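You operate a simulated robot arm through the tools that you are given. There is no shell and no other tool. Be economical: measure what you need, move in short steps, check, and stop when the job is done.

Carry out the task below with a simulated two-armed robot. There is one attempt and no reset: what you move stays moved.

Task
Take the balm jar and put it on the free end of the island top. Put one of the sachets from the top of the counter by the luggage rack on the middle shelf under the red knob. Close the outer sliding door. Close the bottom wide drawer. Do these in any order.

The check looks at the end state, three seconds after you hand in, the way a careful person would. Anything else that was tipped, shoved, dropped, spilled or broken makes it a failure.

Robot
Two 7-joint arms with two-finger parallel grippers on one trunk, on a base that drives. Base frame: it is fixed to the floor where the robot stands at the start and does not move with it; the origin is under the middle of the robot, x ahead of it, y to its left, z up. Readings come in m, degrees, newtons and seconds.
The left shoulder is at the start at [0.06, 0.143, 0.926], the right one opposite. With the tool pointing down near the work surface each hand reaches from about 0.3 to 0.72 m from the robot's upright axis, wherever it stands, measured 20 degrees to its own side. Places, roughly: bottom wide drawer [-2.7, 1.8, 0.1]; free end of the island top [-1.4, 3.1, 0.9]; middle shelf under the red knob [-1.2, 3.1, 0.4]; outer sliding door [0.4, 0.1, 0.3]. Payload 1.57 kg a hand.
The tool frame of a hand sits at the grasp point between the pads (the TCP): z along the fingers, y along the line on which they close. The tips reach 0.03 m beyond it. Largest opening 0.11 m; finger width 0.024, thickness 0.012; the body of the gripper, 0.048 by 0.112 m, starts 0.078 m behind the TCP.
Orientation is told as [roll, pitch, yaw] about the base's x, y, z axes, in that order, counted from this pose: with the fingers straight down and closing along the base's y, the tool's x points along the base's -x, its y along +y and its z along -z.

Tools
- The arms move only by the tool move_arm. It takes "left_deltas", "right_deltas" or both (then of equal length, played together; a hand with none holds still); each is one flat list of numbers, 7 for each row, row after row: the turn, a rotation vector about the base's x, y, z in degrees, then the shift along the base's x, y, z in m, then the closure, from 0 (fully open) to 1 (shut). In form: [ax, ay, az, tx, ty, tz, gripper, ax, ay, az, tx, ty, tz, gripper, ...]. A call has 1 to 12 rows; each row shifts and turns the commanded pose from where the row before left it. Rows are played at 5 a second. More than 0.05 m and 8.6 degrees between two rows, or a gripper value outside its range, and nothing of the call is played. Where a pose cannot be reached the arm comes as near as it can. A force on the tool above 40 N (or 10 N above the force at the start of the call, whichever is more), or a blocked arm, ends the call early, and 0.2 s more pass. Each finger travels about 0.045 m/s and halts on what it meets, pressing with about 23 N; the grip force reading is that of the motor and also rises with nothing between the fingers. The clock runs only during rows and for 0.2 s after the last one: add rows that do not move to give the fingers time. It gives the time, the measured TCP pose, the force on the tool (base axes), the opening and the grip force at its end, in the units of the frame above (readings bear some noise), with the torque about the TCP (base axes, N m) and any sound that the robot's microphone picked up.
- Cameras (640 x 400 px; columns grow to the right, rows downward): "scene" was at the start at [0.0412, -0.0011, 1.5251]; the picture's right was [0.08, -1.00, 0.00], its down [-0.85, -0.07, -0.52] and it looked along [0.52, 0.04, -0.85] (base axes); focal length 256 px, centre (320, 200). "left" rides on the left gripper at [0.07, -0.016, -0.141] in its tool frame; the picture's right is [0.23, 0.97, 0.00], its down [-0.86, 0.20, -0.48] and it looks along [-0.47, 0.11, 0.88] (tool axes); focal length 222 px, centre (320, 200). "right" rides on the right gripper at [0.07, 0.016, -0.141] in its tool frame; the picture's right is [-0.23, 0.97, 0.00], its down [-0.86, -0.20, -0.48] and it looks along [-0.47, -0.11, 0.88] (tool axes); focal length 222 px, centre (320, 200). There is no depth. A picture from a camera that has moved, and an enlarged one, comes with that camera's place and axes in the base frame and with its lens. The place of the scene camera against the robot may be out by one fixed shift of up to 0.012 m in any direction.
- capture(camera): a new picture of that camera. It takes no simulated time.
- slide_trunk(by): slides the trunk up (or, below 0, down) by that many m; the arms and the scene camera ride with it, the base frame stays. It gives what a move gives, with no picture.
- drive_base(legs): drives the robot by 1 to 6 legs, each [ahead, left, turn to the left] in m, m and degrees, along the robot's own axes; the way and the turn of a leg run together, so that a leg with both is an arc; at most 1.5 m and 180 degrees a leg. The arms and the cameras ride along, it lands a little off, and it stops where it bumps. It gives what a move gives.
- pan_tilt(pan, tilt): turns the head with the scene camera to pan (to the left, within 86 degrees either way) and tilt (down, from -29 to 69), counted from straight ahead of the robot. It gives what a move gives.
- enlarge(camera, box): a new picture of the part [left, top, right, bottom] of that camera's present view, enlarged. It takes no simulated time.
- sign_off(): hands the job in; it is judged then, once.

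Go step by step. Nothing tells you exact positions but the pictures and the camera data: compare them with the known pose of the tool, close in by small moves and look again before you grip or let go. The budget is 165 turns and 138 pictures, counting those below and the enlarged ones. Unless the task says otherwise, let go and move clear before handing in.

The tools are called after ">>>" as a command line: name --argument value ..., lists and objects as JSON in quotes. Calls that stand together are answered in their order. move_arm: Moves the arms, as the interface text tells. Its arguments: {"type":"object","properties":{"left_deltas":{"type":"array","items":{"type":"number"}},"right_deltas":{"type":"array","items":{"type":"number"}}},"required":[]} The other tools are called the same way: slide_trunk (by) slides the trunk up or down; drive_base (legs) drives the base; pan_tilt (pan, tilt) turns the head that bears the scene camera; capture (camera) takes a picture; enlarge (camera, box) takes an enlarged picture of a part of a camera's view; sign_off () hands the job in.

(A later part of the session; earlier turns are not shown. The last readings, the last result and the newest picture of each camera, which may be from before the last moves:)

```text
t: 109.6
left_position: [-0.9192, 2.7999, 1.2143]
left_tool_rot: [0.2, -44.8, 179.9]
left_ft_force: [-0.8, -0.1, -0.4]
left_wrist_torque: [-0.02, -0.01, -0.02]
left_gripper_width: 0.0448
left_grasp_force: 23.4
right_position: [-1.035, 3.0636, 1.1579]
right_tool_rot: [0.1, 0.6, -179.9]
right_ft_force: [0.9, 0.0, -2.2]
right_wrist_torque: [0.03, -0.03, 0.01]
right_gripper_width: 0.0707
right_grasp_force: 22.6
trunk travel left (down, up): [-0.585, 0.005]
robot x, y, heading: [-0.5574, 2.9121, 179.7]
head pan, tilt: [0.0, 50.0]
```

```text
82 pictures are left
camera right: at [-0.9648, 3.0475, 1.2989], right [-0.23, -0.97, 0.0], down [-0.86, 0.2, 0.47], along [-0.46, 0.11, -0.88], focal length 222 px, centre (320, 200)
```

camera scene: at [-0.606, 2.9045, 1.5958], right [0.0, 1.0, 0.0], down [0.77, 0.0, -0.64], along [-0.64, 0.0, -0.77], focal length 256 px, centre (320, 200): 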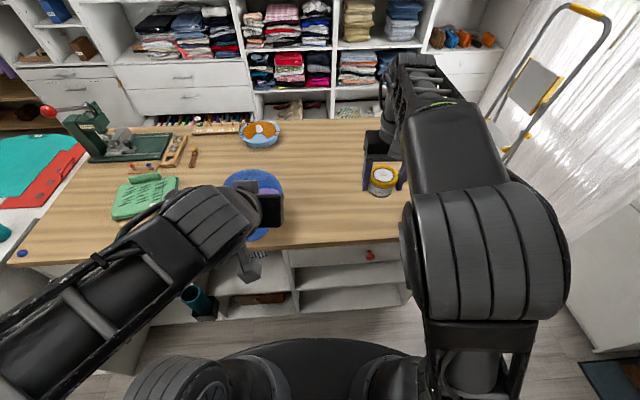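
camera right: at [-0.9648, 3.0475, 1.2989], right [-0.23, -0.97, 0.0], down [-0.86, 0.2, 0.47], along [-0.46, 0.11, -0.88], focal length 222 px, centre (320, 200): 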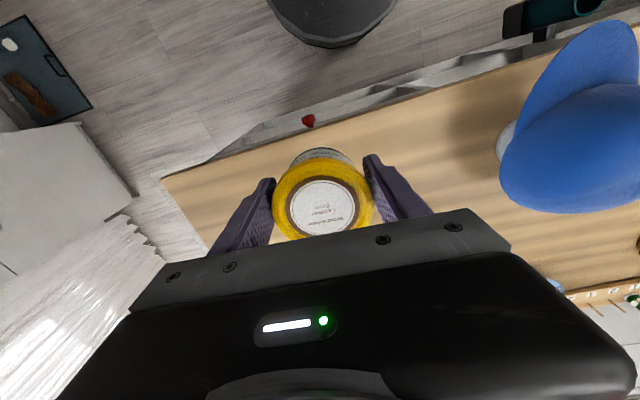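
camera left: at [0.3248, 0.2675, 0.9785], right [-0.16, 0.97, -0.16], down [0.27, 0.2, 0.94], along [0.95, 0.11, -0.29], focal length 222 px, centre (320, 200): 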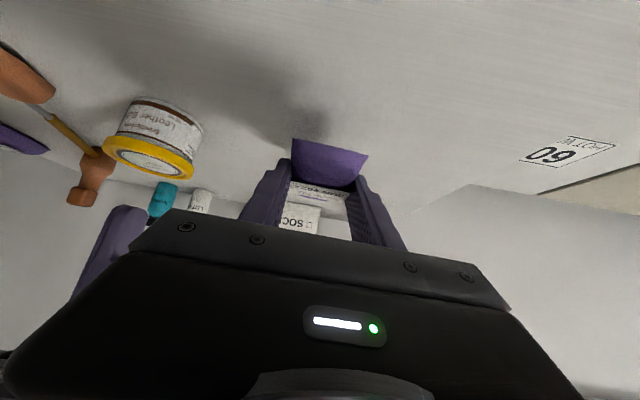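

Drive 0.1 m more, with the left hand lifted a bit; then extend the jar over the free end.

>>> move_arm --left_deltas '[0, 0, 0, 0.02, 0.02, 0.02, 1, 0, 0, 0, 0.02, 0.02, 0.02, 1]' --right_deltas '[0, 0, 0, 0, 0.02, 0, 1, 0, 0, 0, -0.03, 0.02, 0, 1]'

>>> drive_base --legs '[[0.1, 0, 0]]'

>>> move_arm --right_deltas '[0, 0, 0, -0.04, 0.0, 0, 1, 0, 0, 0, -0.04, 0.0, -0.03, 1, 0, 0, 0, -0.04, 0.0, -0.03, 1, 0, 0, 0, 0, 0, -0.04, 1, 0, 0, 0, 0, 0, -0.04, 1, 0, 0, 0, 0, 0, -0.04, 1]'

>>> capture --camera "right"

>>> capture --camera "scene"

```text
t: 110.2
left_position: [-0.8797, 2.8411, 1.2582]
left_tool_rot: [0.2, -45.0, 179.8]
left_ft_force: [-0.1, 0.0, -0.4]
left_wrist_torque: [-0.02, 0.01, 0.01]
left_gripper_width: 0.0451
left_grasp_force: 23.2
right_position: [-1.0575, 3.1024, 1.1615]
right_tool_rot: [0.1, -0.4, -179.9]
right_ft_force: [0.1, 0.2, -1.4]
right_wrist_torque: [0.01, 0.0, -0.02]
right_gripper_width: 0.0705
right_grasp_force: 23.2
right hand out of reach, approached as far as the arm can: row 2
trunk travel left (down, up): [-0.585, 0.005]
robot x, y, heading: [-0.5615, 2.9115, 180.0]
head pan, tilt: [0.0, 50.0]
```

```text
t: 111.3
left_position: [-0.9804, 2.8415, 1.2566]
left_tool_rot: [0.1, -44.8, 179.9]
left_ft_force: [-0.7, 0.6, 0.0]
left_wrist_torque: [0.01, -0.02, 0.01]
left_gripper_width: 0.0449
left_grasp_force: 23.4
right_position: [-1.1559, 3.1023, 1.1597]
right_tool_rot: [0.1, -0.3, -180.0]
right_ft_force: [0.1, 0.2, -2.5]
right_wrist_torque: [0.03, -0.06, -0.01]
right_gripper_width: 0.0703
right_grasp_force: 22.9
trunk travel left (down, up): [-0.585, 0.005]
robot x, y, heading: [-0.6609, 2.9138, 179.5]
head pan, tilt: [0.0, 50.0]
```

```text
t: 112.7
left_position: [-0.9776, 2.8407, 1.2578]
left_tool_rot: [0.2, -44.9, 179.8]
left_ft_force: [0.3, 0.2, 0.8]
left_wrist_torque: [0.05, -0.01, 0.0]
left_gripper_width: 0.0447
left_grasp_force: 22.9
right_position: [-1.2481, 3.1006, 0.9814]
right_tool_rot: [0.0, -0.4, -179.9]
right_ft_force: [0.4, -0.6, -2.3]
right_wrist_torque: [0.02, -0.04, -0.01]
right_gripper_width: 0.0707
right_grasp_force: 23.5
right hand out of reach, approached as far as the arm can: row 1
trunk travel left (down, up): [-0.585, 0.005]
robot x, y, heading: [-0.6594, 2.9095, 180.0]
head pan, tilt: [0.0, 50.0]
```

```text
81 pictures are left
camera right: at [-1.1757, 3.0851, 1.121], right [-0.23, -0.97, 0.0], down [-0.85, 0.2, 0.48], along [-0.47, 0.11, -0.87], focal length 222 px, centre (320, 200)
```

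right: 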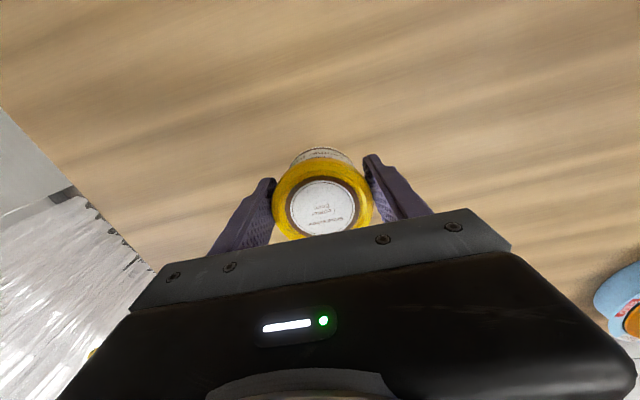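

```text
80 pictures are left
camera scene: at [-0.7035, 2.9045, 1.5959], right [0.0, 1.0, 0.0], down [0.77, 0.0, -0.64], along [-0.64, 0.0, -0.77], focal length 256 px, centre (320, 200)
```

scene: 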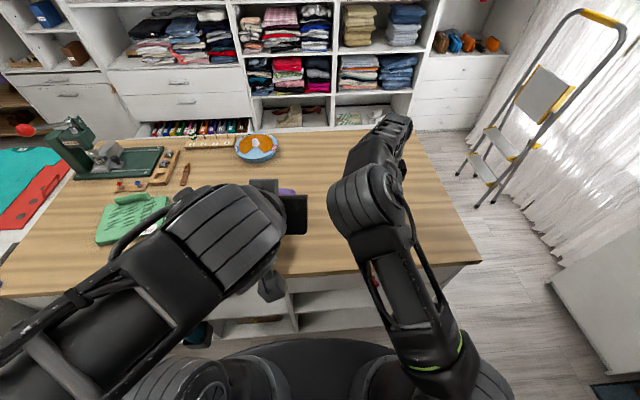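

Spot is clear. I descend slowly until the jar meets the top.

>>> move_arm --right_deltas '[0, 0, 0, -0.01, 0, -0.015, 1, 0, 0, 0, 0, 0, -0.015, 1, 0, 0, 0, 0, 0, -0.01, 1, 0, 0, 0, 0, 0, -0.01, 1]'

>>> move_arm --right_deltas '[0, 0, 0, 0, 0, -0.005, 1, 0, 0, 0, 0, 0, -0.005, 1, 0, 0, 0, 0, 0, -0.005, 1]'

>>> capture --camera "right"

```text
t: 113.7
left_position: [-0.9781, 2.8396, 1.2578]
left_tool_rot: [0.1, -45.0, 179.8]
left_ft_force: [0.5, -0.4, -0.8]
left_wrist_torque: [-0.02, 0.01, -0.01]
left_gripper_width: 0.045
left_grasp_force: 24.0
right_position: [-1.2557, 3.1027, 0.9298]
right_tool_rot: [0.1, -0.3, -180.0]
right_ft_force: [-0.5, -0.3, -2.6]
right_wrist_torque: [-0.01, -0.01, -0.01]
right_gripper_width: 0.0704
right_grasp_force: 22.7
trunk travel left (down, up): [-0.585, 0.005]
robot x, y, heading: [-0.6563, 2.9126, 179.8]
head pan, tilt: [0.0, 50.0]
```

```text
t: 114.5
left_position: [-0.977, 2.8401, 1.2575]
left_tool_rot: [0.1, -45.0, 179.8]
left_ft_force: [0.5, 0.2, -0.4]
left_wrist_torque: [-0.01, 0.0, -0.03]
left_gripper_width: 0.0451
left_grasp_force: 23.3
right_position: [-1.2566, 3.1014, 0.9205]
right_tool_rot: [-0.1, -0.8, -180.0]
right_ft_force: [1.0, -0.5, 27.4]
right_wrist_torque: [-0.01, 0.03, -0.02]
right_gripper_width: 0.0705
right_grasp_force: 22.7
trunk travel left (down, up): [-0.585, 0.005]
robot x, y, heading: [-0.656, 2.9095, 179.6]
head pan, tilt: [0.0, 50.0]
```

```text
79 pictures are left
camera right: at [-1.1828, 3.0855, 1.0594], right [-0.23, -0.97, 0.0], down [-0.85, 0.2, 0.49], along [-0.48, 0.11, -0.87], focal length 222 px, centre (320, 200)
```

right: 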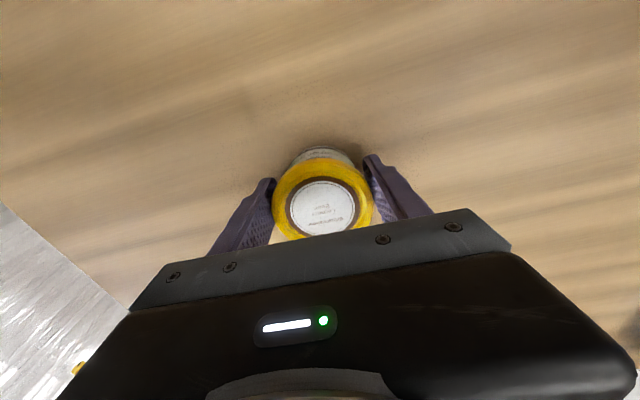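

Contact (27 N): the jar stands on the top. I ease up 5 mm, open, and lift straight up.

>>> move_arm --right_deltas '[0, 0, 0, 0, 0, 0.004, 1, 0, 0, 0, 0, 0, 0, 0.6, 0, 0, 0, 0, 0, 0, 0.2, 0, 0, 0, 0, 0, 0, 0, 0, 0, 0, 0, 0, 0, 0, 0, 0, 0, 0, 0, 0.03, 0, 0, 0, 0, 0, 0, 0.04, 0, 0, 0, 0, 0, 0, 0.04, 0]'

>>> capture --camera "right"

```text
t: 116.3
left_position: [-0.9769, 2.8407, 1.2587]
left_tool_rot: [0.3, -44.9, 179.7]
left_ft_force: [0.4, 0.1, -1.0]
left_wrist_torque: [0.01, 0.0, -0.01]
left_gripper_width: 0.045
left_grasp_force: 22.6
right_position: [-1.2513, 3.1046, 1.0294]
right_tool_rot: [0.2, -0.3, -180.0]
right_ft_force: [0.2, 1.0, 0.9]
right_wrist_torque: [0.0, 0.0, -0.02]
right_gripper_width: 0.11
right_grasp_force: 0.1
trunk travel left (down, up): [-0.585, 0.005]
robot x, y, heading: [-0.6575, 2.9119, 179.8]
head pan, tilt: [0.0, 50.0]
```

```text
78 pictures are left
camera right: at [-1.1802, 3.0894, 1.1708], right [-0.23, -0.97, 0.0], down [-0.85, 0.2, 0.48], along [-0.47, 0.11, -0.88], focal length 222 px, centre (320, 200)
```

right: 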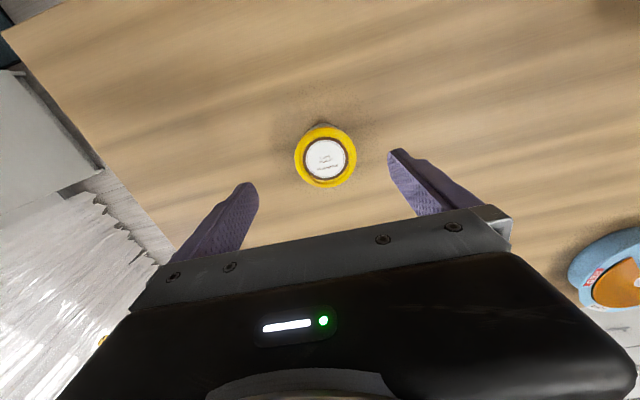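

Jar stands well. I withdraw the right hand, back off, strafe toward the shelf column and lower the trunk.

>>> move_arm --right_deltas '[0, 0, 0, 0.01, 0, 0.04, 0, 0, 0, 0, 0.04, 0, 0.02, 0, 0, 0, 0, 0.04, 0, 0.0, 0, 0, 0, 0, 0.04, 0, 0, 0, 0, 0, 0, 0.04, 0, 0, 0]'

>>> drive_base --legs '[[-0.32, 0, 0], [0, -0.2, 0]]'

>>> slide_trunk --by -0.4

>>> slide_trunk --by -0.17

>>> pan_tilt --pan 0 --tilt 35

>>> capture --camera "scene"

>>> capture --camera "left"

```text
t: 117.4
left_position: [-0.9794, 2.834, 1.2587]
left_tool_rot: [0.4, -44.9, -179.5]
left_ft_force: [-2.5, -1.4, 1.5]
left_wrist_torque: [0.24, -0.43, -0.13]
left_gripper_width: 0.0452
left_grasp_force: 23.3
right_position: [-1.1175, 3.1057, 1.0872]
right_tool_rot: [0.2, -0.3, 179.4]
right_ft_force: [-0.2, -0.4, -0.4]
right_wrist_torque: [-0.01, -0.04, -0.01]
right_gripper_width: 0.11
right_grasp_force: 0.1
trunk travel left (down, up): [-0.585, 0.005]
robot x, y, heading: [-0.6606, 2.9143, 179.8]
head pan, tilt: [0.0, 50.0]
stopped in row 5 (left hand): the force on the tool passed its limit (the readings are from after the stop); the commanded pose is now the measured one
```

```text
t: 120.7
left_position: [-0.6556, 3.0282, 1.2583]
left_tool_rot: [0.6, -44.9, -179.0]
left_ft_force: [-3.7, -11.0, 3.3]
left_wrist_torque: [1.24, -0.85, -1.21]
left_gripper_width: 0.045
left_grasp_force: 22.1
right_position: [-0.7954, 3.297, 1.0881]
right_tool_rot: [0.3, -0.3, -179.9]
right_ft_force: [0.0, 0.2, -0.8]
right_wrist_torque: [0.01, 0.03, 0.02]
right_gripper_width: 0.1098
right_grasp_force: 0.1
trunk travel left (down, up): [-0.585, 0.005]
robot x, y, heading: [-0.338, 3.1126, -179.5]
head pan, tilt: [0.0, 50.0]
```

```text
t: 124.6
left_position: [-0.6553, 3.0285, 0.8582]
left_tool_rot: [0.4, -44.9, -178.9]
left_ft_force: [-4.2, -6.8, 2.0]
left_wrist_torque: [0.74, -0.75, -0.63]
left_gripper_width: 0.0452
left_grasp_force: 23.4
right_position: [-0.7954, 3.296, 0.6871]
right_tool_rot: [0.4, -0.4, -179.9]
right_ft_force: [-0.2, -0.2, -0.3]
right_wrist_torque: [-0.01, 0.02, -0.02]
right_gripper_width: 0.1102
right_grasp_force: 0.0
trunk travel left (down, up): [-0.185, 0.405]
robot x, y, heading: [-0.3367, 3.1115, -179.5]
head pan, tilt: [0.0, 50.0]
```

```text
t: 126.5
left_position: [-0.6556, 3.0262, 0.6873]
left_tool_rot: [0.5, -44.9, -179.0]
left_ft_force: [-2.1, -7.6, 2.4]
left_wrist_torque: [0.83, -0.61, -0.85]
left_gripper_width: 0.0447
left_grasp_force: 22.7
right_position: [-0.7961, 3.2966, 0.5174]
right_tool_rot: [0.3, -0.4, -179.8]
right_ft_force: [-0.3, 0.6, 0.0]
right_wrist_torque: [0.01, 0.04, -0.01]
right_gripper_width: 0.1099
right_grasp_force: 0.1
trunk travel left (down, up): [-0.015, 0.575]
robot x, y, heading: [-0.3379, 3.1067, -179.7]
head pan, tilt: [0.0, 50.0]
```

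```text
t: 127.3
left_position: [-0.6559, 3.0275, 0.688]
left_tool_rot: [0.4, -44.9, -179.0]
left_ft_force: [-2.7, -6.4, 2.5]
left_wrist_torque: [0.84, -0.67, -0.76]
left_gripper_width: 0.0451
left_grasp_force: 22.8
right_position: [-0.7962, 3.2963, 0.5163]
right_tool_rot: [0.3, -0.3, -179.9]
right_ft_force: [0.3, -0.9, 0.1]
right_wrist_torque: [0.02, -0.03, 0.0]
right_gripper_width: 0.11
right_grasp_force: 0.0
trunk travel left (down, up): [-0.015, 0.575]
robot x, y, heading: [-0.3362, 3.108, -179.7]
head pan, tilt: [0.0, 35.0]
```

```text
77 pictures are left
camera scene: at [-0.3909, 3.1011, 1.0475], right [-0.01, 1.0, 0.0], down [0.57, 0.0, -0.82], along [-0.82, -0.01, -0.57], focal length 256 px, centre (320, 200)
```

scene: 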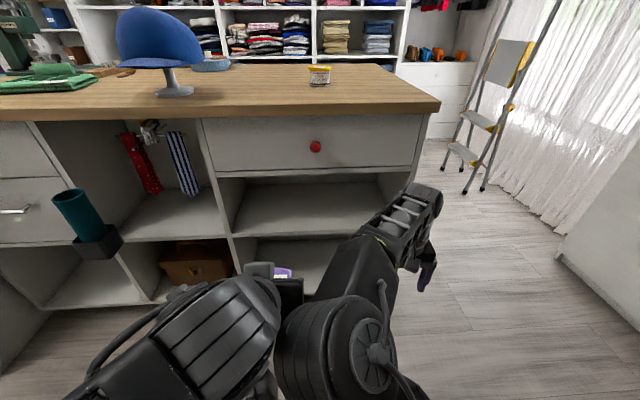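

```text
76 pictures are left
camera left: at [-0.5071, 3.0487, 0.7387], right [0.18, -0.97, -0.15], down [-0.26, -0.2, 0.94], along [-0.95, -0.13, -0.29], focal length 222 px, centre (320, 200)
```

left: 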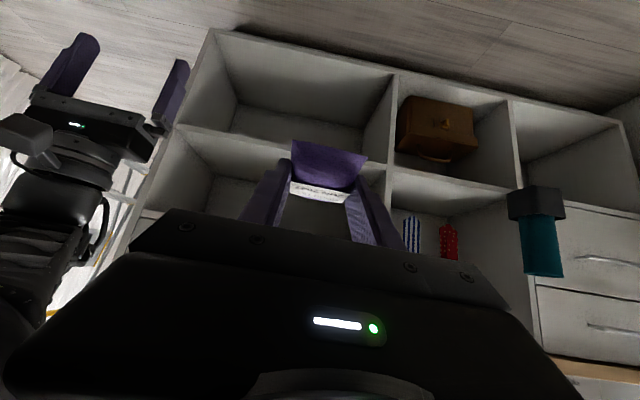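

The two arms are touching each other (steady force on the left hand). I separate them: right hand to the right, left hand slightly left.

>>> move_arm --left_deltas '[0, 0, 0, 0, -0.02, 0, 1, 0, 0, 0, 0, -0.02, 0, 1, 0, 0, 0, 0, -0.02, 0, 1, 0, 0, 0, 0, 0, 0, 1, 0, 0, 0, 0, 0, 0, 1]' --right_deltas '[0, 0, 0, 0, 0.02, 0, 0, 0, 0, 0, 0, 0.03, 0, 0, 0, 0, 0, 0, 0.03, 0, 0, 0, 0, 0, 0, 0.03, 0, 0, 0, 0, 0, 0, 0.03, 0, 0]'

>>> capture --camera "scene"

```text
t: 128.5
left_position: [-0.6542, 2.9686, 0.6868]
left_tool_rot: [0.5, -45.0, -179.1]
left_ft_force: [0.2, 0.2, -1.0]
left_wrist_torque: [-0.02, -0.02, -0.02]
left_gripper_width: 0.045
left_grasp_force: 22.8
right_position: [-0.7942, 3.4387, 0.5183]
right_tool_rot: [0.3, -0.3, -179.9]
right_ft_force: [0.7, 0.2, 0.4]
right_wrist_torque: [0.02, -0.01, 0.01]
right_gripper_width: 0.1098
right_grasp_force: 0.0
trunk travel left (down, up): [-0.015, 0.575]
robot x, y, heading: [-0.3365, 3.1099, -179.5]
head pan, tilt: [0.0, 35.0]
```

```text
75 pictures are left
camera scene: at [-0.3908, 3.101, 1.0476], right [-0.01, 1.0, 0.0], down [0.57, 0.0, -0.82], along [-0.82, -0.01, -0.57], focal length 256 px, centre (320, 200)
```

scene: 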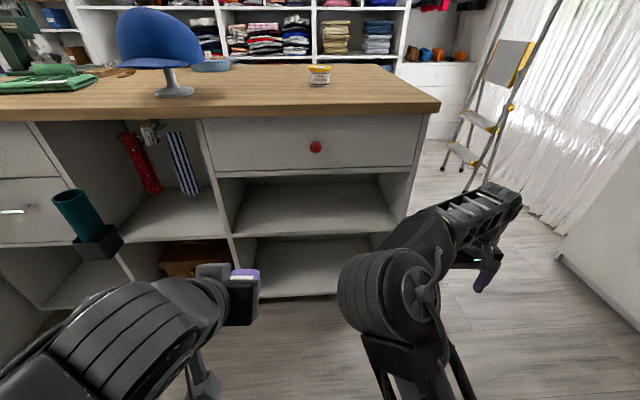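

Arms are free. Refined: cabinet face x ≈ −1.03, middle shelf top z ≈ 0.455, opening up to ≈ 0.69. I lower the left hand to z ≈ 0.54, pull the right hand back, then drive closer.

>>> move_arm --left_deltas '[0, 0, -0.9, 0, 0.0, -0.035, 1, 0, 0, 0, 0, 0.0, -0.035, 1, 0, 0, 0, 0, 0, -0.035, 1, 0, 0, 0, 0, 0.015, -0.03, 1, 0, 0, 0, 0, 0.015, 0, 1]' --right_deltas '[0, 0, 0, 0.03, 0.0, 0, 0, 0, 0, 0, 0.03, 0.0, 0, 0, 0, 0, 0, 0.03, 0.0, 0, 0, 0, 0, 0, 0.03, 0, 0, 0, 0, 0, 0, 0.02, 0, 0, 0]'

>>> drive_base --legs '[[0.25, 0, 0]]'

>>> capture --camera "scene"

>>> capture --camera "left"

```text
t: 129.7
left_position: [-0.6804, 3.0159, 0.5997]
left_tool_rot: [0.5, -44.8, -179.9]
left_ft_force: [0.5, 0.4, -0.9]
left_wrist_torque: [0.0, 0.02, -0.01]
left_gripper_width: 0.045
left_grasp_force: 22.9
left hand out of reach, approached as far as the arm can: row 2, 3, 4
right_position: [-0.6566, 3.436, 0.5183]
right_tool_rot: [0.4, -0.3, -180.0]
right_ft_force: [-0.4, -0.1, -0.5]
right_wrist_torque: [-0.01, -0.01, 0.03]
right_gripper_width: 0.1098
right_grasp_force: 0.1
trunk travel left (down, up): [-0.015, 0.575]
robot x, y, heading: [-0.3361, 3.1083, -179.6]
head pan, tilt: [0.0, 35.0]
```

```text
t: 131.5
left_position: [-0.9281, 3.0127, 0.6002]
left_tool_rot: [0.5, -44.9, -179.7]
left_ft_force: [0.0, 0.4, -0.7]
left_wrist_torque: [0.05, 0.02, 0.01]
left_gripper_width: 0.0449
left_grasp_force: 22.8
right_position: [-0.9046, 3.4341, 0.5183]
right_tool_rot: [0.3, -0.4, -179.9]
right_ft_force: [0.2, 0.2, 0.3]
right_wrist_torque: [0.0, -0.01, -0.01]
right_gripper_width: 0.1098
right_grasp_force: 0.0
trunk travel left (down, up): [-0.015, 0.575]
robot x, y, heading: [-0.5812, 3.1068, -179.5]
head pan, tilt: [0.0, 35.0]
```

```text
74 pictures are left
camera scene: at [-0.6375, 3.0988, 1.0476], right [-0.01, 1.0, 0.0], down [0.57, 0.01, -0.82], along [-0.82, -0.01, -0.57], focal length 256 px, centre (320, 200)
```

scene: 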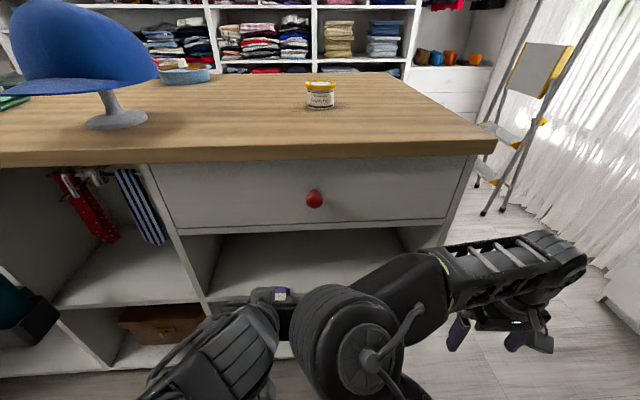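

```text
73 pictures are left
camera left: at [-0.7784, 3.0323, 0.6505], right [0.17, -0.97, -0.15], down [-0.27, -0.2, 0.94], along [-0.95, -0.12, -0.29], focal length 222 px, centre (320, 200)
```

left: 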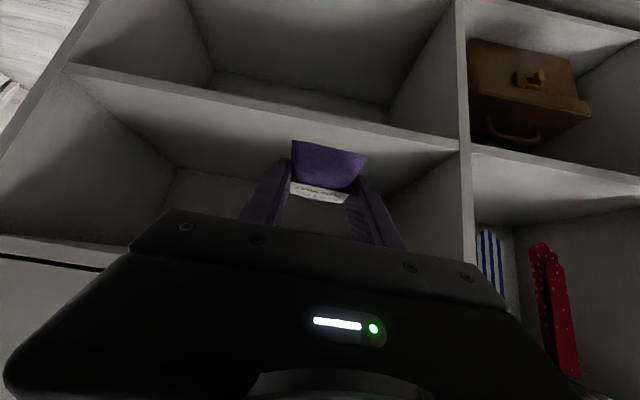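

>>> enlarge --camera "left" --box '[60, 50, 300, 200]'

>>> move_arm --right_deltas '[0, 0, 0, 0.0, 0.03, 0, 0, 0, 0, 0, 0.0, 0.03, 0, 0, 0, 0, 0, 0.0, 0.03, 0, 0, 0, 0, 0, 0.0, 0.03, 0, 0]'

>>> capture --camera "scene"

```text
2.67 times, centred on (180, 125) of left
camera zoom: at [-0.7784, 3.0323, 0.6505], right [0.17, -0.97, -0.15], down [-0.27, -0.2, 0.94], along [-0.95, -0.12, -0.29], focal length 592 px, centre (693, 400)
```

zoom: 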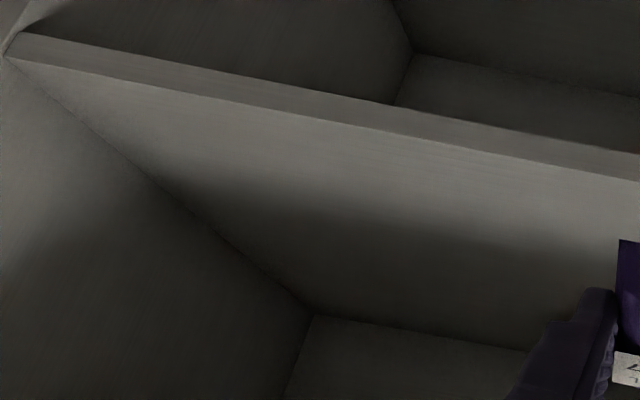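

```text
t: 132.5
left_position: [-0.9267, 3.0131, 0.6004]
left_tool_rot: [0.5, -45.0, -179.7]
left_ft_force: [0.4, 0.4, 0.2]
left_wrist_torque: [0.03, 0.03, 0.01]
left_gripper_width: 0.0447
left_grasp_force: 22.5
right_position: [-0.9046, 3.5545, 0.5193]
right_tool_rot: [0.4, -0.3, -179.8]
right_ft_force: [0.6, 0.3, 0.2]
right_wrist_torque: [0.02, 0.01, 0.01]
right_gripper_width: 0.1097
right_grasp_force: 0.0
trunk travel left (down, up): [-0.015, 0.575]
robot x, y, heading: [-0.5839, 3.1069, -179.5]
head pan, tilt: [0.0, 35.0]
```

```text
71 pictures are left
camera scene: at [-0.6376, 3.0986, 1.0476], right [-0.01, 1.0, 0.0], down [0.57, 0.01, -0.82], along [-0.82, -0.01, -0.57], focal length 256 px, centre (320, 200)
```

scene: 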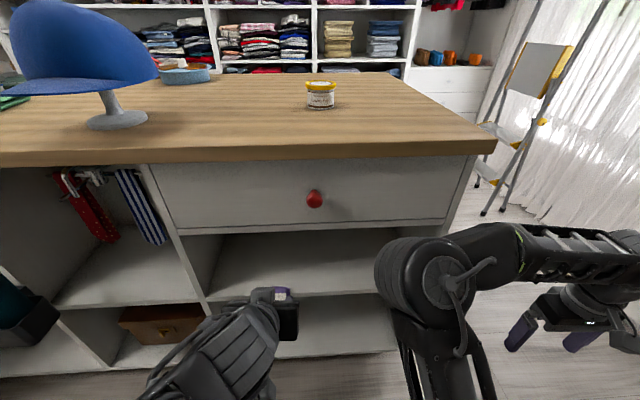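

Shelf top z ≈ 0.455, face x ≈ −1.045. I bring the hand down to z ≈ 0.53 and in over the shelf.

>>> move_arm --left_deltas '[0, 0, 0, -0.015, 0, -0.02, 1, 0, 0, 0, -0.015, 0, -0.02, 1, 0, 0, 0, -0.015, 0, -0.02, 1, 0, 0, 0, -0.015, 0, -0.01, 1]'

>>> capture --camera "left"

>>> capture --camera "scene"

```text
t: 133.5
left_position: [-0.9949, 3.0179, 0.5396]
left_tool_rot: [0.5, -44.8, -179.7]
left_ft_force: [0.6, 0.5, 0.6]
left_wrist_torque: [0.0, 0.01, 0.01]
left_gripper_width: 0.045
left_grasp_force: 23.7
left hand out of reach, approached as far as the arm can: row 1, 2, 3
right_position: [-0.9038, 3.5556, 0.5187]
right_tool_rot: [0.3, -0.3, -179.9]
right_ft_force: [0.6, 0.1, -0.2]
right_wrist_torque: [0.0, 0.0, 0.03]
right_gripper_width: 0.11
right_grasp_force: 0.1
trunk travel left (down, up): [-0.015, 0.575]
robot x, y, heading: [-0.5807, 3.1069, -179.4]
head pan, tilt: [0.0, 35.0]
```

```text
70 pictures are left
camera left: at [-0.8466, 3.0365, 0.5895], right [0.17, -0.97, -0.15], down [-0.27, -0.2, 0.94], along [-0.95, -0.12, -0.29], focal length 222 px, centre (320, 200)
```

left: 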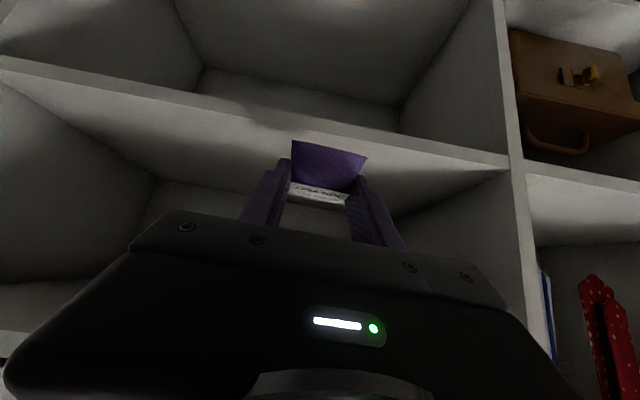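

```text
69 pictures are left
camera scene: at [-0.6375, 3.0988, 1.0476], right [-0.01, 1.0, 0.0], down [0.57, 0.01, -0.82], along [-0.82, -0.01, -0.57], focal length 256 px, centre (320, 200)
```

scene: 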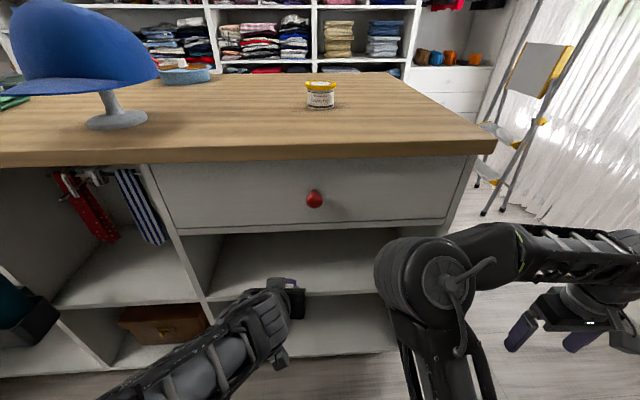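

>>> move_arm --left_deltas '[0, 0, 0, -0.02, 0, 0, 1, 0, 0, 0, -0.02, 0, 0, 1, 0, 0, 0, -0.02, 0, 0, 1, 0, 0, 0, -0.02, 0, 0, 1, 0, 0, 0, -0.02, 0, 0, 1, 0, 0, 0, -0.02, 0, 0, 1, 0, 0, 0, -0.01, 0, 0, 1]'

>>> capture --camera "left"

>>> capture --camera "scene"

```text
t: 135.1
left_position: [-1.1277, 3.0176, 0.537]
left_tool_rot: [0.5, -45.0, -179.7]
left_ft_force: [0.1, -1.0, 0.1]
left_wrist_torque: [0.0, -0.02, 0.0]
left_gripper_width: 0.045
left_grasp_force: 23.4
right_position: [-0.9038, 3.5543, 0.5192]
right_tool_rot: [0.3, -0.3, -179.7]
right_ft_force: [0.3, 0.7, -0.1]
right_wrist_torque: [-0.01, 0.01, -0.05]
right_gripper_width: 0.1101
right_grasp_force: 0.0
trunk travel left (down, up): [-0.015, 0.575]
robot x, y, heading: [-0.5825, 3.1054, -179.3]
head pan, tilt: [0.0, 35.0]
```

```text
68 pictures are left
camera left: at [-0.9785, 3.0367, 0.5883], right [0.17, -0.97, -0.15], down [-0.27, -0.2, 0.94], along [-0.95, -0.12, -0.29], focal length 222 px, centre (320, 200)
```

left: 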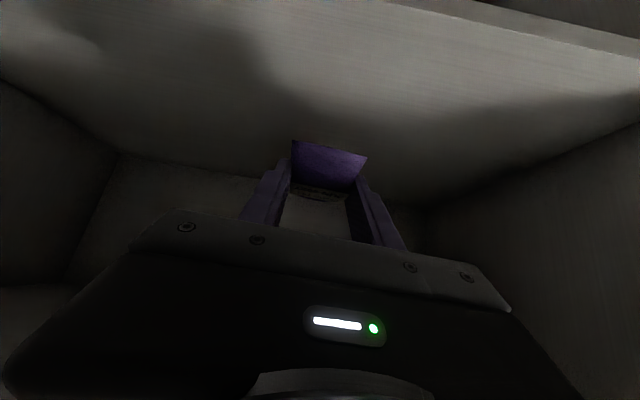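

```text
67 pictures are left
camera scene: at [-0.6376, 3.0988, 1.0476], right [-0.01, 1.0, 0.0], down [0.57, 0.01, -0.82], along [-0.82, -0.01, -0.57], focal length 256 px, centre (320, 200)
```

scene: 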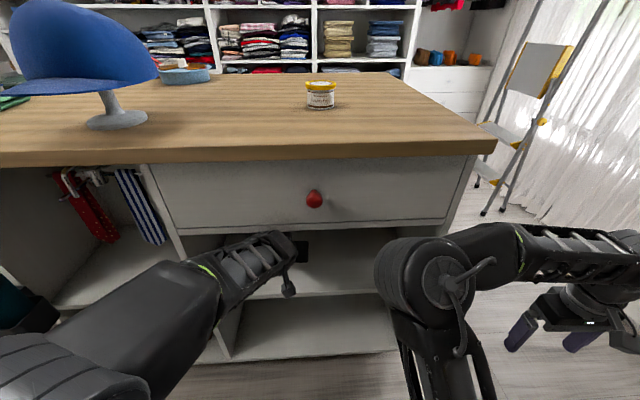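

Inside the opening. I lower in small steps until contact.

>>> move_arm --left_deltas '[0, 0, 0, 0, 0, -0.015, 1, 0, 0, 0, 0, 0, -0.015, 1, 0, 0, 0, 0, 0, -0.005, 1]'

>>> move_arm --left_deltas '[0, 0, 0, 0, 0, -0.005, 1, 0, 0, 0, 0, 0, -0.004, 1, 0, 0, 0, 0, 0, -0.003, 1]'

>>> capture --camera "left"

```text
t: 135.9
left_position: [-1.1245, 3.0183, 0.5041]
left_tool_rot: [0.5, -44.9, -179.8]
left_ft_force: [-0.8, -0.7, -0.9]
left_wrist_torque: [0.03, -0.02, 0.0]
left_gripper_width: 0.0451
left_grasp_force: 22.8
right_position: [-0.9039, 3.5538, 0.5182]
right_tool_rot: [0.4, -0.4, -179.8]
right_ft_force: [0.1, -0.5, 0.1]
right_wrist_torque: [0.0, -0.01, 0.01]
right_gripper_width: 0.1102
right_grasp_force: 0.2
trunk travel left (down, up): [-0.015, 0.575]
robot x, y, heading: [-0.5825, 3.1053, -179.5]
head pan, tilt: [0.0, 35.0]
```

```text
t: 136.7
left_position: [-1.1256, 3.0205, 0.4927]
left_tool_rot: [0.4, -44.9, -179.7]
left_ft_force: [-0.7, 0.3, -0.5]
left_wrist_torque: [0.04, -0.01, -0.01]
left_gripper_width: 0.0449
left_grasp_force: 23.0
right_position: [-0.9037, 3.555, 0.52]
right_tool_rot: [0.2, -0.3, -179.7]
right_ft_force: [-0.5, 0.5, 0.1]
right_wrist_torque: [0.03, 0.0, 0.0]
right_gripper_width: 0.1098
right_grasp_force: 0.0
trunk travel left (down, up): [-0.015, 0.575]
robot x, y, heading: [-0.5827, 3.1085, -179.2]
head pan, tilt: [0.0, 35.0]
```

```text
66 pictures are left
camera left: at [-0.9764, 3.0388, 0.5427], right [0.17, -0.97, -0.15], down [-0.27, -0.2, 0.94], along [-0.95, -0.12, -0.29], focal length 222 px, centre (320, 200)
```

left: 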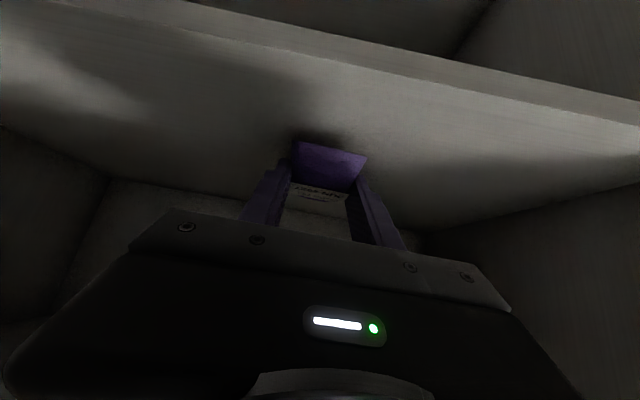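

>>> move_arm --left_deltas '[0, 0, 0, 0, 0, -0.004, 1, 0, 0, 0, 0, 0, -0.004, 1, 0, 0, 0, 0, 0, -0.003, 1]'

>>> enlarge --camera "left" --box '[220, 100, 440, 240]'

```text
t: 137.5
left_position: [-1.1248, 3.0206, 0.481]
left_tool_rot: [0.5, -45.0, -179.7]
left_ft_force: [-0.2, -0.8, -0.4]
left_wrist_torque: [0.0, -0.02, -0.02]
left_gripper_width: 0.0449
left_grasp_force: 23.2
right_position: [-0.9032, 3.5548, 0.5198]
right_tool_rot: [0.2, -0.3, -179.8]
right_ft_force: [0.7, -0.3, -0.2]
right_wrist_torque: [-0.01, 0.02, 0.0]
right_gripper_width: 0.1099
right_grasp_force: 0.1
trunk travel left (down, up): [-0.015, 0.575]
robot x, y, heading: [-0.5814, 3.1054, -179.2]
head pan, tilt: [0.0, 35.0]
```

```text
2.86 times, centred on (330, 170) of left
camera zoom: at [-0.9768, 3.0395, 0.5317], right [0.17, -0.97, -0.15], down [-0.27, -0.2, 0.94], along [-0.95, -0.12, -0.29], focal length 635 px, centre (291, 286)
```

zoom: 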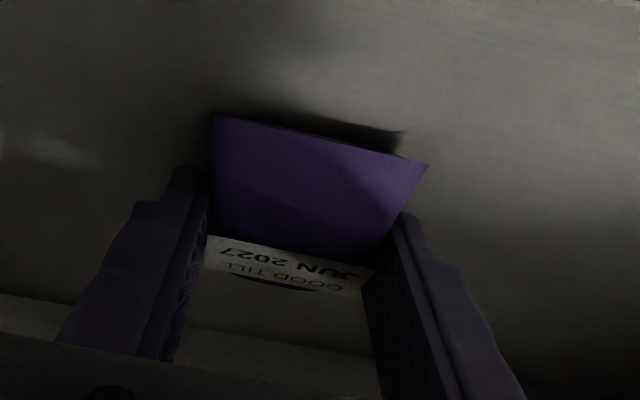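

>>> move_arm --left_deltas '[0, 0, 0, 0, 0, -0.003, 1, 0, 0, 0, 0, 0, -0.003, 1]'

>>> move_arm --left_deltas '[0, 0, 0, 0, 0, -0.003, 1, 0, 0, 0, 0, 0, -0.003, 1]'

>>> move_arm --left_deltas '[0, 0, 0, 0, 0, -0.003, 1, 0, 0, 0, 0, 0, -0.003, 1]'

>>> enlarge --camera "left" --box '[220, 100, 440, 240]'

```text
t: 138.1
left_position: [-1.1257, 3.0197, 0.4789]
left_tool_rot: [0.3, -45.2, -179.7]
left_ft_force: [2.8, -2.5, 18.9]
left_wrist_torque: [0.15, 0.0, 0.02]
left_gripper_width: 0.0449
left_grasp_force: 23.5
right_position: [-0.9028, 3.5548, 0.5199]
right_tool_rot: [0.3, -0.4, -179.7]
right_ft_force: [0.1, -0.2, -0.1]
right_wrist_torque: [0.02, 0.01, -0.02]
right_gripper_width: 0.1101
right_grasp_force: 0.1
trunk travel left (down, up): [-0.015, 0.575]
robot x, y, heading: [-0.5816, 3.1065, -179.2]
head pan, tilt: [0.0, 35.0]
```

```text
t: 138.5
left_position: [-1.1278, 3.0196, 0.4779]
left_tool_rot: [-0.1, -45.6, -179.4]
left_ft_force: [1.9, -1.3, 18.8]
left_wrist_torque: [-0.14, -0.36, -0.03]
left_gripper_width: 0.045
left_grasp_force: 23.4
right_position: [-0.9032, 3.5529, 0.5193]
right_tool_rot: [0.3, -0.3, -179.8]
right_ft_force: [-0.2, 0.5, -0.7]
right_wrist_torque: [0.04, -0.03, -0.01]
right_gripper_width: 0.1101
right_grasp_force: 0.1
trunk travel left (down, up): [-0.015, 0.575]
robot x, y, heading: [-0.5834, 3.1018, -179.3]
head pan, tilt: [0.0, 35.0]
stopped in row 2 (left hand): the force on the tool passed its limit (the readings are from after the stop); the commanded pose is now the measured one
```

```text
t: 139.0
left_position: [-1.1303, 3.0227, 0.4771]
left_tool_rot: [-0.1, -46.2, -179.5]
left_ft_force: [1.7, -0.5, 15.6]
left_wrist_torque: [-0.11, -0.35, -0.06]
left_gripper_width: 0.0448
left_grasp_force: 23.1
right_position: [-0.9042, 3.5541, 0.5185]
right_tool_rot: [0.3, -0.3, -179.7]
right_ft_force: [-0.1, -0.3, -0.2]
right_wrist_torque: [0.0, 0.0, 0.0]
right_gripper_width: 0.1098
right_grasp_force: 0.2
trunk travel left (down, up): [-0.015, 0.575]
robot x, y, heading: [-0.5829, 3.1056, -179.5]
head pan, tilt: [0.0, 35.0]
stopped in row 2 (left hand): the force on the tool passed its limit (the readings are from after the stop); the commanded pose is now the measured one
```

```text
2.86 times, centred on (330, 170) of left
camera zoom: at [-0.9802, 3.0399, 0.5247], right [0.16, -0.97, -0.17], down [-0.24, -0.2, 0.95], along [-0.96, -0.12, -0.27], focal length 635 px, centre (291, 286)
```

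zoom: 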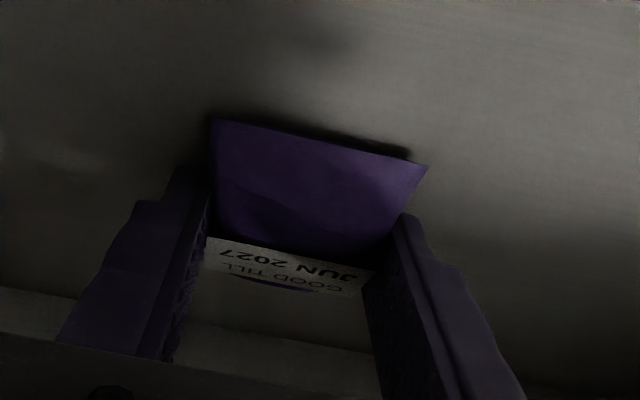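

Contact: the sachet is on the shelf. I ease up slightly, open, and retreat up and back along the tool axis.

>>> move_arm --left_deltas '[0, 0, 0, 0, 0, 0.004, 1, 0, 0, 0, 0, 0, 0, 0.7, 0, 0, 0, 0, 0, 0, 0.3, 0, 0, 0, 0, 0, 0, 0, 0, 0, 0, 0, 0, 0, 0, 0, 0, 0, 0, 0, 0, 0, 0, 0, 0, 0.015, 0, 0.015, 0, 0, 0, 0, 0.02, 0, 0.02, 0, 0, 0, 0, 0.03, 0, 0.01, 0, 0, 0, 0, 0.03, 0, 0, 0]'

>>> capture --camera "left"

```text
t: 141.2
left_position: [-1.0354, 3.0225, 0.5224]
left_tool_rot: [-0.1, -45.9, -179.4]
left_ft_force: [0.1, -0.4, 0.4]
left_wrist_torque: [-0.02, 0.01, 0.02]
left_gripper_width: 0.1102
left_grasp_force: 0.0
right_position: [-0.9035, 3.5539, 0.5193]
right_tool_rot: [0.2, -0.3, -179.8]
right_ft_force: [0.0, -0.2, 0.2]
right_wrist_torque: [-0.05, 0.01, 0.01]
right_gripper_width: 0.11
right_grasp_force: 0.1
trunk travel left (down, up): [-0.015, 0.575]
robot x, y, heading: [-0.583, 3.1028, -179.2]
head pan, tilt: [0.0, 35.0]
```

```text
63 pictures are left
camera left: at [-0.8856, 3.0403, 0.5708], right [0.17, -0.97, -0.16], down [-0.25, -0.2, 0.95], along [-0.95, -0.12, -0.28], focal length 222 px, centre (320, 200)
```

left: 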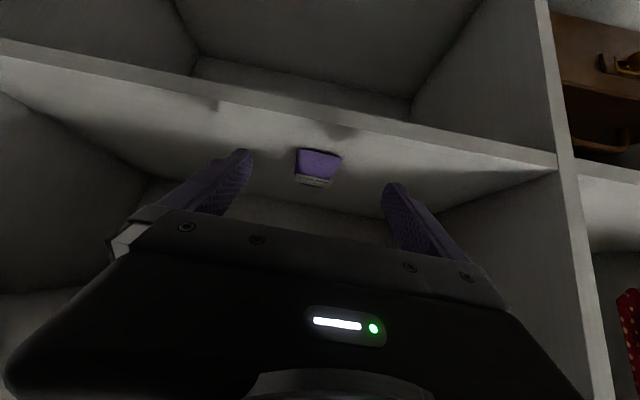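

The sachet lies flat on the middle shelf. I back out, raise the trunk, and look toward the wardrobe side for the bottom wide drawer.

>>> drive_base --legs '[[-0.3, 0, 0]]'

>>> slide_trunk --by 0.4

>>> slide_trunk --by 0.15

>>> pan_tilt --pan 20 --tilt 25

>>> capture --camera "scene"

>>> pan_tilt --pan -25 --tilt 35

>>> capture --camera "scene"

```text
t: 143.2
left_position: [-0.7354, 3.024, 0.5237]
left_tool_rot: [-0.1, -45.8, -179.2]
left_ft_force: [-0.2, -0.9, -0.5]
left_wrist_torque: [-0.01, -0.01, -0.01]
left_gripper_width: 0.1101
left_grasp_force: 0.0
right_position: [-0.606, 3.5583, 0.5202]
right_tool_rot: [0.3, -0.3, -179.6]
right_ft_force: [-1.2, -0.4, 0.0]
right_wrist_torque: [0.01, -0.02, 0.0]
right_gripper_width: 0.1103
right_grasp_force: 0.1
trunk travel left (down, up): [-0.015, 0.575]
robot x, y, heading: [-0.2815, 3.1083, -179.0]
head pan, tilt: [0.0, 35.0]
```

```text
t: 147.1
left_position: [-0.7352, 3.0235, 0.9225]
left_tool_rot: [-0.1, -45.8, -179.2]
left_ft_force: [-0.6, -0.5, 0.8]
left_wrist_torque: [0.04, 0.04, 0.0]
left_gripper_width: 0.1098
left_grasp_force: 0.1
right_position: [-0.6056, 3.5576, 0.9194]
right_tool_rot: [0.3, -0.3, -179.6]
right_ft_force: [0.2, -1.1, 0.9]
right_wrist_torque: [0.0, -0.02, 0.02]
right_gripper_width: 0.1101
right_grasp_force: 0.0
trunk travel left (down, up): [-0.415, 0.175]
robot x, y, heading: [-0.2818, 3.1093, -178.9]
head pan, tilt: [0.0, 35.0]
```

```text
t: 148.8
left_position: [-0.7356, 3.025, 1.0731]
left_tool_rot: [-0.1, -45.7, -179.2]
left_ft_force: [-0.1, 0.2, -1.0]
left_wrist_torque: [-0.01, -0.02, -0.05]
left_gripper_width: 0.1098
left_grasp_force: 0.1
right_position: [-0.6057, 3.5569, 1.0693]
right_tool_rot: [0.3, -0.3, -179.6]
right_ft_force: [-0.2, 0.3, 0.3]
right_wrist_torque: [-0.01, -0.03, 0.03]
right_gripper_width: 0.1101
right_grasp_force: 0.0
trunk travel left (down, up): [-0.565, 0.025]
robot x, y, heading: [-0.2824, 3.1091, -179.4]
head pan, tilt: [0.0, 35.0]
```

```text
t: 149.6
left_position: [-0.7349, 3.0237, 1.0727]
left_tool_rot: [-0.1, -45.9, -179.2]
left_ft_force: [-0.3, 0.2, -0.4]
left_wrist_torque: [-0.02, -0.02, -0.01]
left_gripper_width: 0.11
left_grasp_force: 0.1
right_position: [-0.6057, 3.558, 1.0698]
right_tool_rot: [0.4, -0.3, -179.6]
right_ft_force: [-0.3, 0.5, -0.3]
right_wrist_torque: [-0.02, 0.05, 0.01]
right_gripper_width: 0.1101
right_grasp_force: 0.0
trunk travel left (down, up): [-0.565, 0.025]
robot x, y, heading: [-0.2825, 3.1074, -179.2]
head pan, tilt: [20.0, 25.0]
```

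```text
62 pictures are left
camera scene: at [-0.3357, 3.0709, 1.6133], right [-0.35, 0.94, 0.0], down [0.4, 0.15, -0.91], along [-0.85, -0.32, -0.42], focal length 256 px, centre (320, 200)
```

scene: 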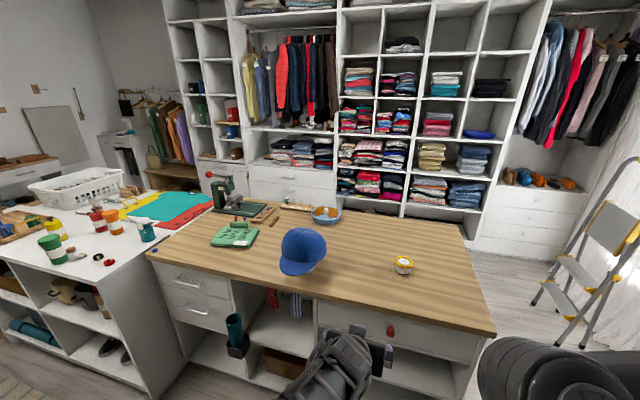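

```text
t: 150.8
left_position: [-0.7357, 3.0247, 1.0724]
left_tool_rot: [-0.1, -45.9, -179.1]
left_ft_force: [-0.7, 0.6, -0.3]
left_wrist_torque: [0.01, -0.01, -0.03]
left_gripper_width: 0.1098
left_grasp_force: 0.0
right_position: [-0.6062, 3.5582, 1.0689]
right_tool_rot: [0.2, -0.3, -179.5]
right_ft_force: [-0.2, 0.3, 0.8]
right_wrist_torque: [-0.02, -0.03, 0.0]
right_gripper_width: 0.11
right_grasp_force: 0.2
trunk travel left (down, up): [-0.565, 0.025]
robot x, y, heading: [-0.2825, 3.1088, -179.2]
head pan, tilt: [-25.0, 35.0]
```

```text
61 pictures are left
camera scene: at [-0.3299, 3.1395, 1.5976], right [0.41, 0.91, 0.0], down [0.52, -0.23, -0.82], along [-0.75, 0.33, -0.57], focal length 256 px, centre (320, 200)
```

scene: 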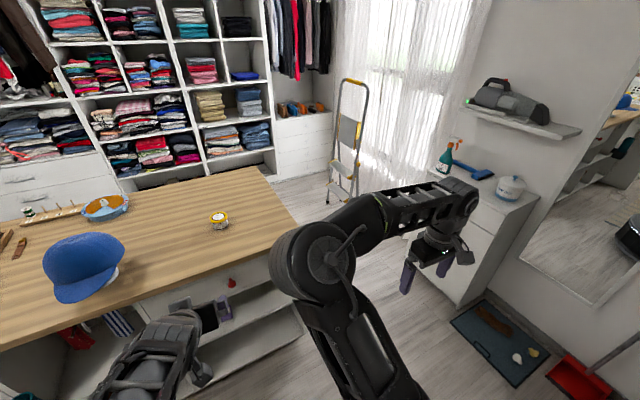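

The route to the wardrobe side leads around the free end, between island end (y ≈ 3.41) and the step ladder (y ≈ 4.1). I bring the hands in symmetrically, then move up for a closer look.

>>> move_arm --left_deltas '[0, 5, 0, 0, -0.03, 0.015, 0, 0, 5, 0, 0, -0.03, 0.015, 0, 0, 5, 0, 0, -0.03, 0.015, 0, 0, 5, 0, 0, -0.03, 0.015, 0, 0, 5, 0, 0, -0.03, 0.015, 0, 0, 5, 0, 0.02, 0, 0.015, 0, 0, 8, 0, 0.02, 0, 0, 0, 0, 8, 0, 0, 0, 0, 0]' --right_deltas '[0, 0, 0, 0, -0.03, 0.01, 0, 0, 0, 0, 0, -0.03, 0.01, 0, 0, 0, 0, 0, -0.03, 0.01, 0, 0, 0, 0, 0, -0.03, 0.01, 0, 0, 0, 0, 0, -0.03, 0.01, 0, 0, 0, 0, -0.03, -0.02, 0.01, 0, 0, 0, 0, -0.03, -0.02, 0.01, 0, 0, 0, 0, -0.03, 0, 0, 0]'

>>> drive_base --legs '[[0, -0.6, 0]]'

>>> pan_tilt --pan 0 --tilt 35

>>> capture --camera "scene"

```text
t: 152.6
left_position: [-0.8101, 2.8665, 1.2371]
left_tool_rot: [-163.9, -88.1, -15.6]
left_ft_force: [-0.1, 0.5, -0.3]
left_wrist_torque: [-0.02, 0.04, 0.0]
left_gripper_width: 0.11
left_grasp_force: 0.0
left hand out of reach, approached as far as the arm can: row 2, 3, 4, 5, 6, 7, 8
right_position: [-0.6976, 3.3653, 1.1367]
right_tool_rot: [0.3, -0.3, -179.6]
right_ft_force: [0.2, 0.6, -0.9]
right_wrist_torque: [0.0, -0.02, 0.01]
right_gripper_width: 0.11
right_grasp_force: 0.1
trunk travel left (down, up): [-0.565, 0.025]
robot x, y, heading: [-0.283, 3.109, -179.2]
head pan, tilt: [-25.0, 35.0]
```

```text
t: 156.0
left_position: [-0.8149, 3.4841, 1.2371]
left_tool_rot: [-164.1, -88.2, -16.1]
left_ft_force: [0.4, 0.3, -0.4]
left_wrist_torque: [0.03, -0.03, -0.01]
left_gripper_width: 0.11
left_grasp_force: 0.1
right_position: [-0.6966, 3.982, 1.1376]
right_tool_rot: [0.4, -0.3, 179.8]
right_ft_force: [0.6, -0.8, 0.2]
right_wrist_torque: [-0.03, -0.02, 0.0]
right_gripper_width: 0.1101
right_grasp_force: 0.1
trunk travel left (down, up): [-0.565, 0.025]
robot x, y, heading: [-0.289, 3.7226, -179.8]
head pan, tilt: [-25.0, 35.0]
```

```text
t: 156.9
left_position: [-0.8152, 3.4844, 1.2364]
left_tool_rot: [-163.5, -88.1, -16.8]
left_ft_force: [0.0, 0.1, 0.6]
left_wrist_torque: [-0.01, -0.03, 0.02]
left_gripper_width: 0.1101
left_grasp_force: 0.0
right_position: [-0.6968, 3.982, 1.1378]
right_tool_rot: [0.3, -0.4, 179.8]
right_ft_force: [0.2, -0.1, 0.4]
right_wrist_torque: [-0.01, -0.02, -0.01]
right_gripper_width: 0.11
right_grasp_force: 0.0
trunk travel left (down, up): [-0.565, 0.025]
robot x, y, heading: [-0.2877, 3.7211, -179.9]
head pan, tilt: [0.0, 35.0]
```

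```text
60 pictures are left
camera scene: at [-0.3429, 3.7142, 1.5976], right [0.0, 1.0, 0.0], down [0.57, 0.0, -0.82], along [-0.82, 0.0, -0.57], focal length 256 px, centre (320, 200)
```

scene: 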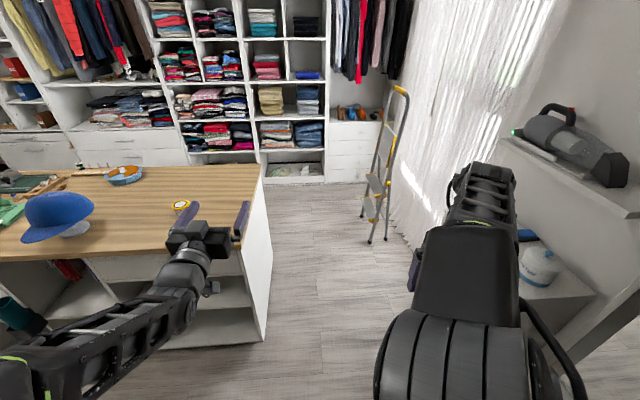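

Corridor is about 0.77 m wide (y 3.36–4.13). I turn to face south so the arms hang over the island's free end well above the jar, then strafe west in steps at y ≈ 3.75.

>>> drive_base --legs '[[0, -0.025, 90]]'

>>> move_arm --right_deltas '[0, 0, 0, 0, 0, 0.03, 0, 0, 0, 0, 0, 0, 0.03, 0]'

>>> pan_tilt --pan -60 --tilt 50

>>> capture --camera "scene"

```text
t: 161.0
left_position: [-0.0883, 3.2006, 1.2369]
left_tool_rot: [-163.2, -88.1, 70.7]
left_ft_force: [-0.6, -1.0, -0.2]
left_wrist_torque: [0.0, 0.01, -0.01]
left_gripper_width: 0.1098
left_grasp_force: 0.0
right_position: [-0.5801, 3.3384, 1.1375]
right_tool_rot: [0.3, -0.3, -92.4]
right_ft_force: [0.4, -0.1, 0.3]
right_wrist_torque: [-0.01, 0.04, 0.0]
right_gripper_width: 0.11
right_grasp_force: 0.1
trunk travel left (down, up): [-0.565, 0.025]
robot x, y, heading: [-0.3073, 3.7391, -91.8]
head pan, tilt: [0.0, 35.0]
```

```text
t: 161.6
left_position: [-0.0873, 3.1996, 1.2359]
left_tool_rot: [-162.8, -88.1, 70.3]
left_ft_force: [0.3, -1.1, -0.1]
left_wrist_torque: [0.0, -0.03, 0.0]
left_gripper_width: 0.11
left_grasp_force: 0.1
right_position: [-0.5813, 3.3373, 1.1553]
right_tool_rot: [0.2, -0.5, -92.4]
right_ft_force: [0.2, 0.5, -0.2]
right_wrist_torque: [0.0, -0.02, 0.0]
right_gripper_width: 0.11
right_grasp_force: 0.0
right hand out of reach, approached as far as the arm can: row 1, 2
trunk travel left (down, up): [-0.565, 0.025]
robot x, y, heading: [-0.3055, 3.7341, -92.3]
head pan, tilt: [0.0, 35.0]
```

```text
t: 162.9
left_position: [-0.0882, 3.2001, 1.236]
left_tool_rot: [-163.5, -88.1, 70.9]
left_ft_force: [0.0, 0.0, -0.1]
left_wrist_torque: [-0.04, 0.0, 0.0]
left_gripper_width: 0.1101
left_grasp_force: 0.0
right_position: [-0.5813, 3.3388, 1.1556]
right_tool_rot: [0.2, -0.5, -92.6]
right_ft_force: [0.8, 0.9, 0.6]
right_wrist_torque: [-0.01, -0.04, 0.0]
right_gripper_width: 0.11
right_grasp_force: 0.1
trunk travel left (down, up): [-0.565, 0.025]
robot x, y, heading: [-0.3009, 3.7384, -92.2]
head pan, tilt: [-60.0, 50.0]
```

```text
59 pictures are left
camera scene: at [-0.3672, 3.7242, 1.5759], right [-0.47, 0.88, 0.0], down [0.68, 0.36, -0.64], along [-0.57, -0.3, -0.77], focal length 256 px, centre (320, 200)
```

scene: 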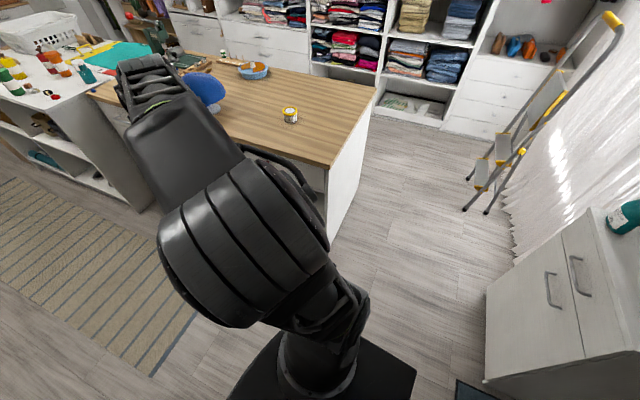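

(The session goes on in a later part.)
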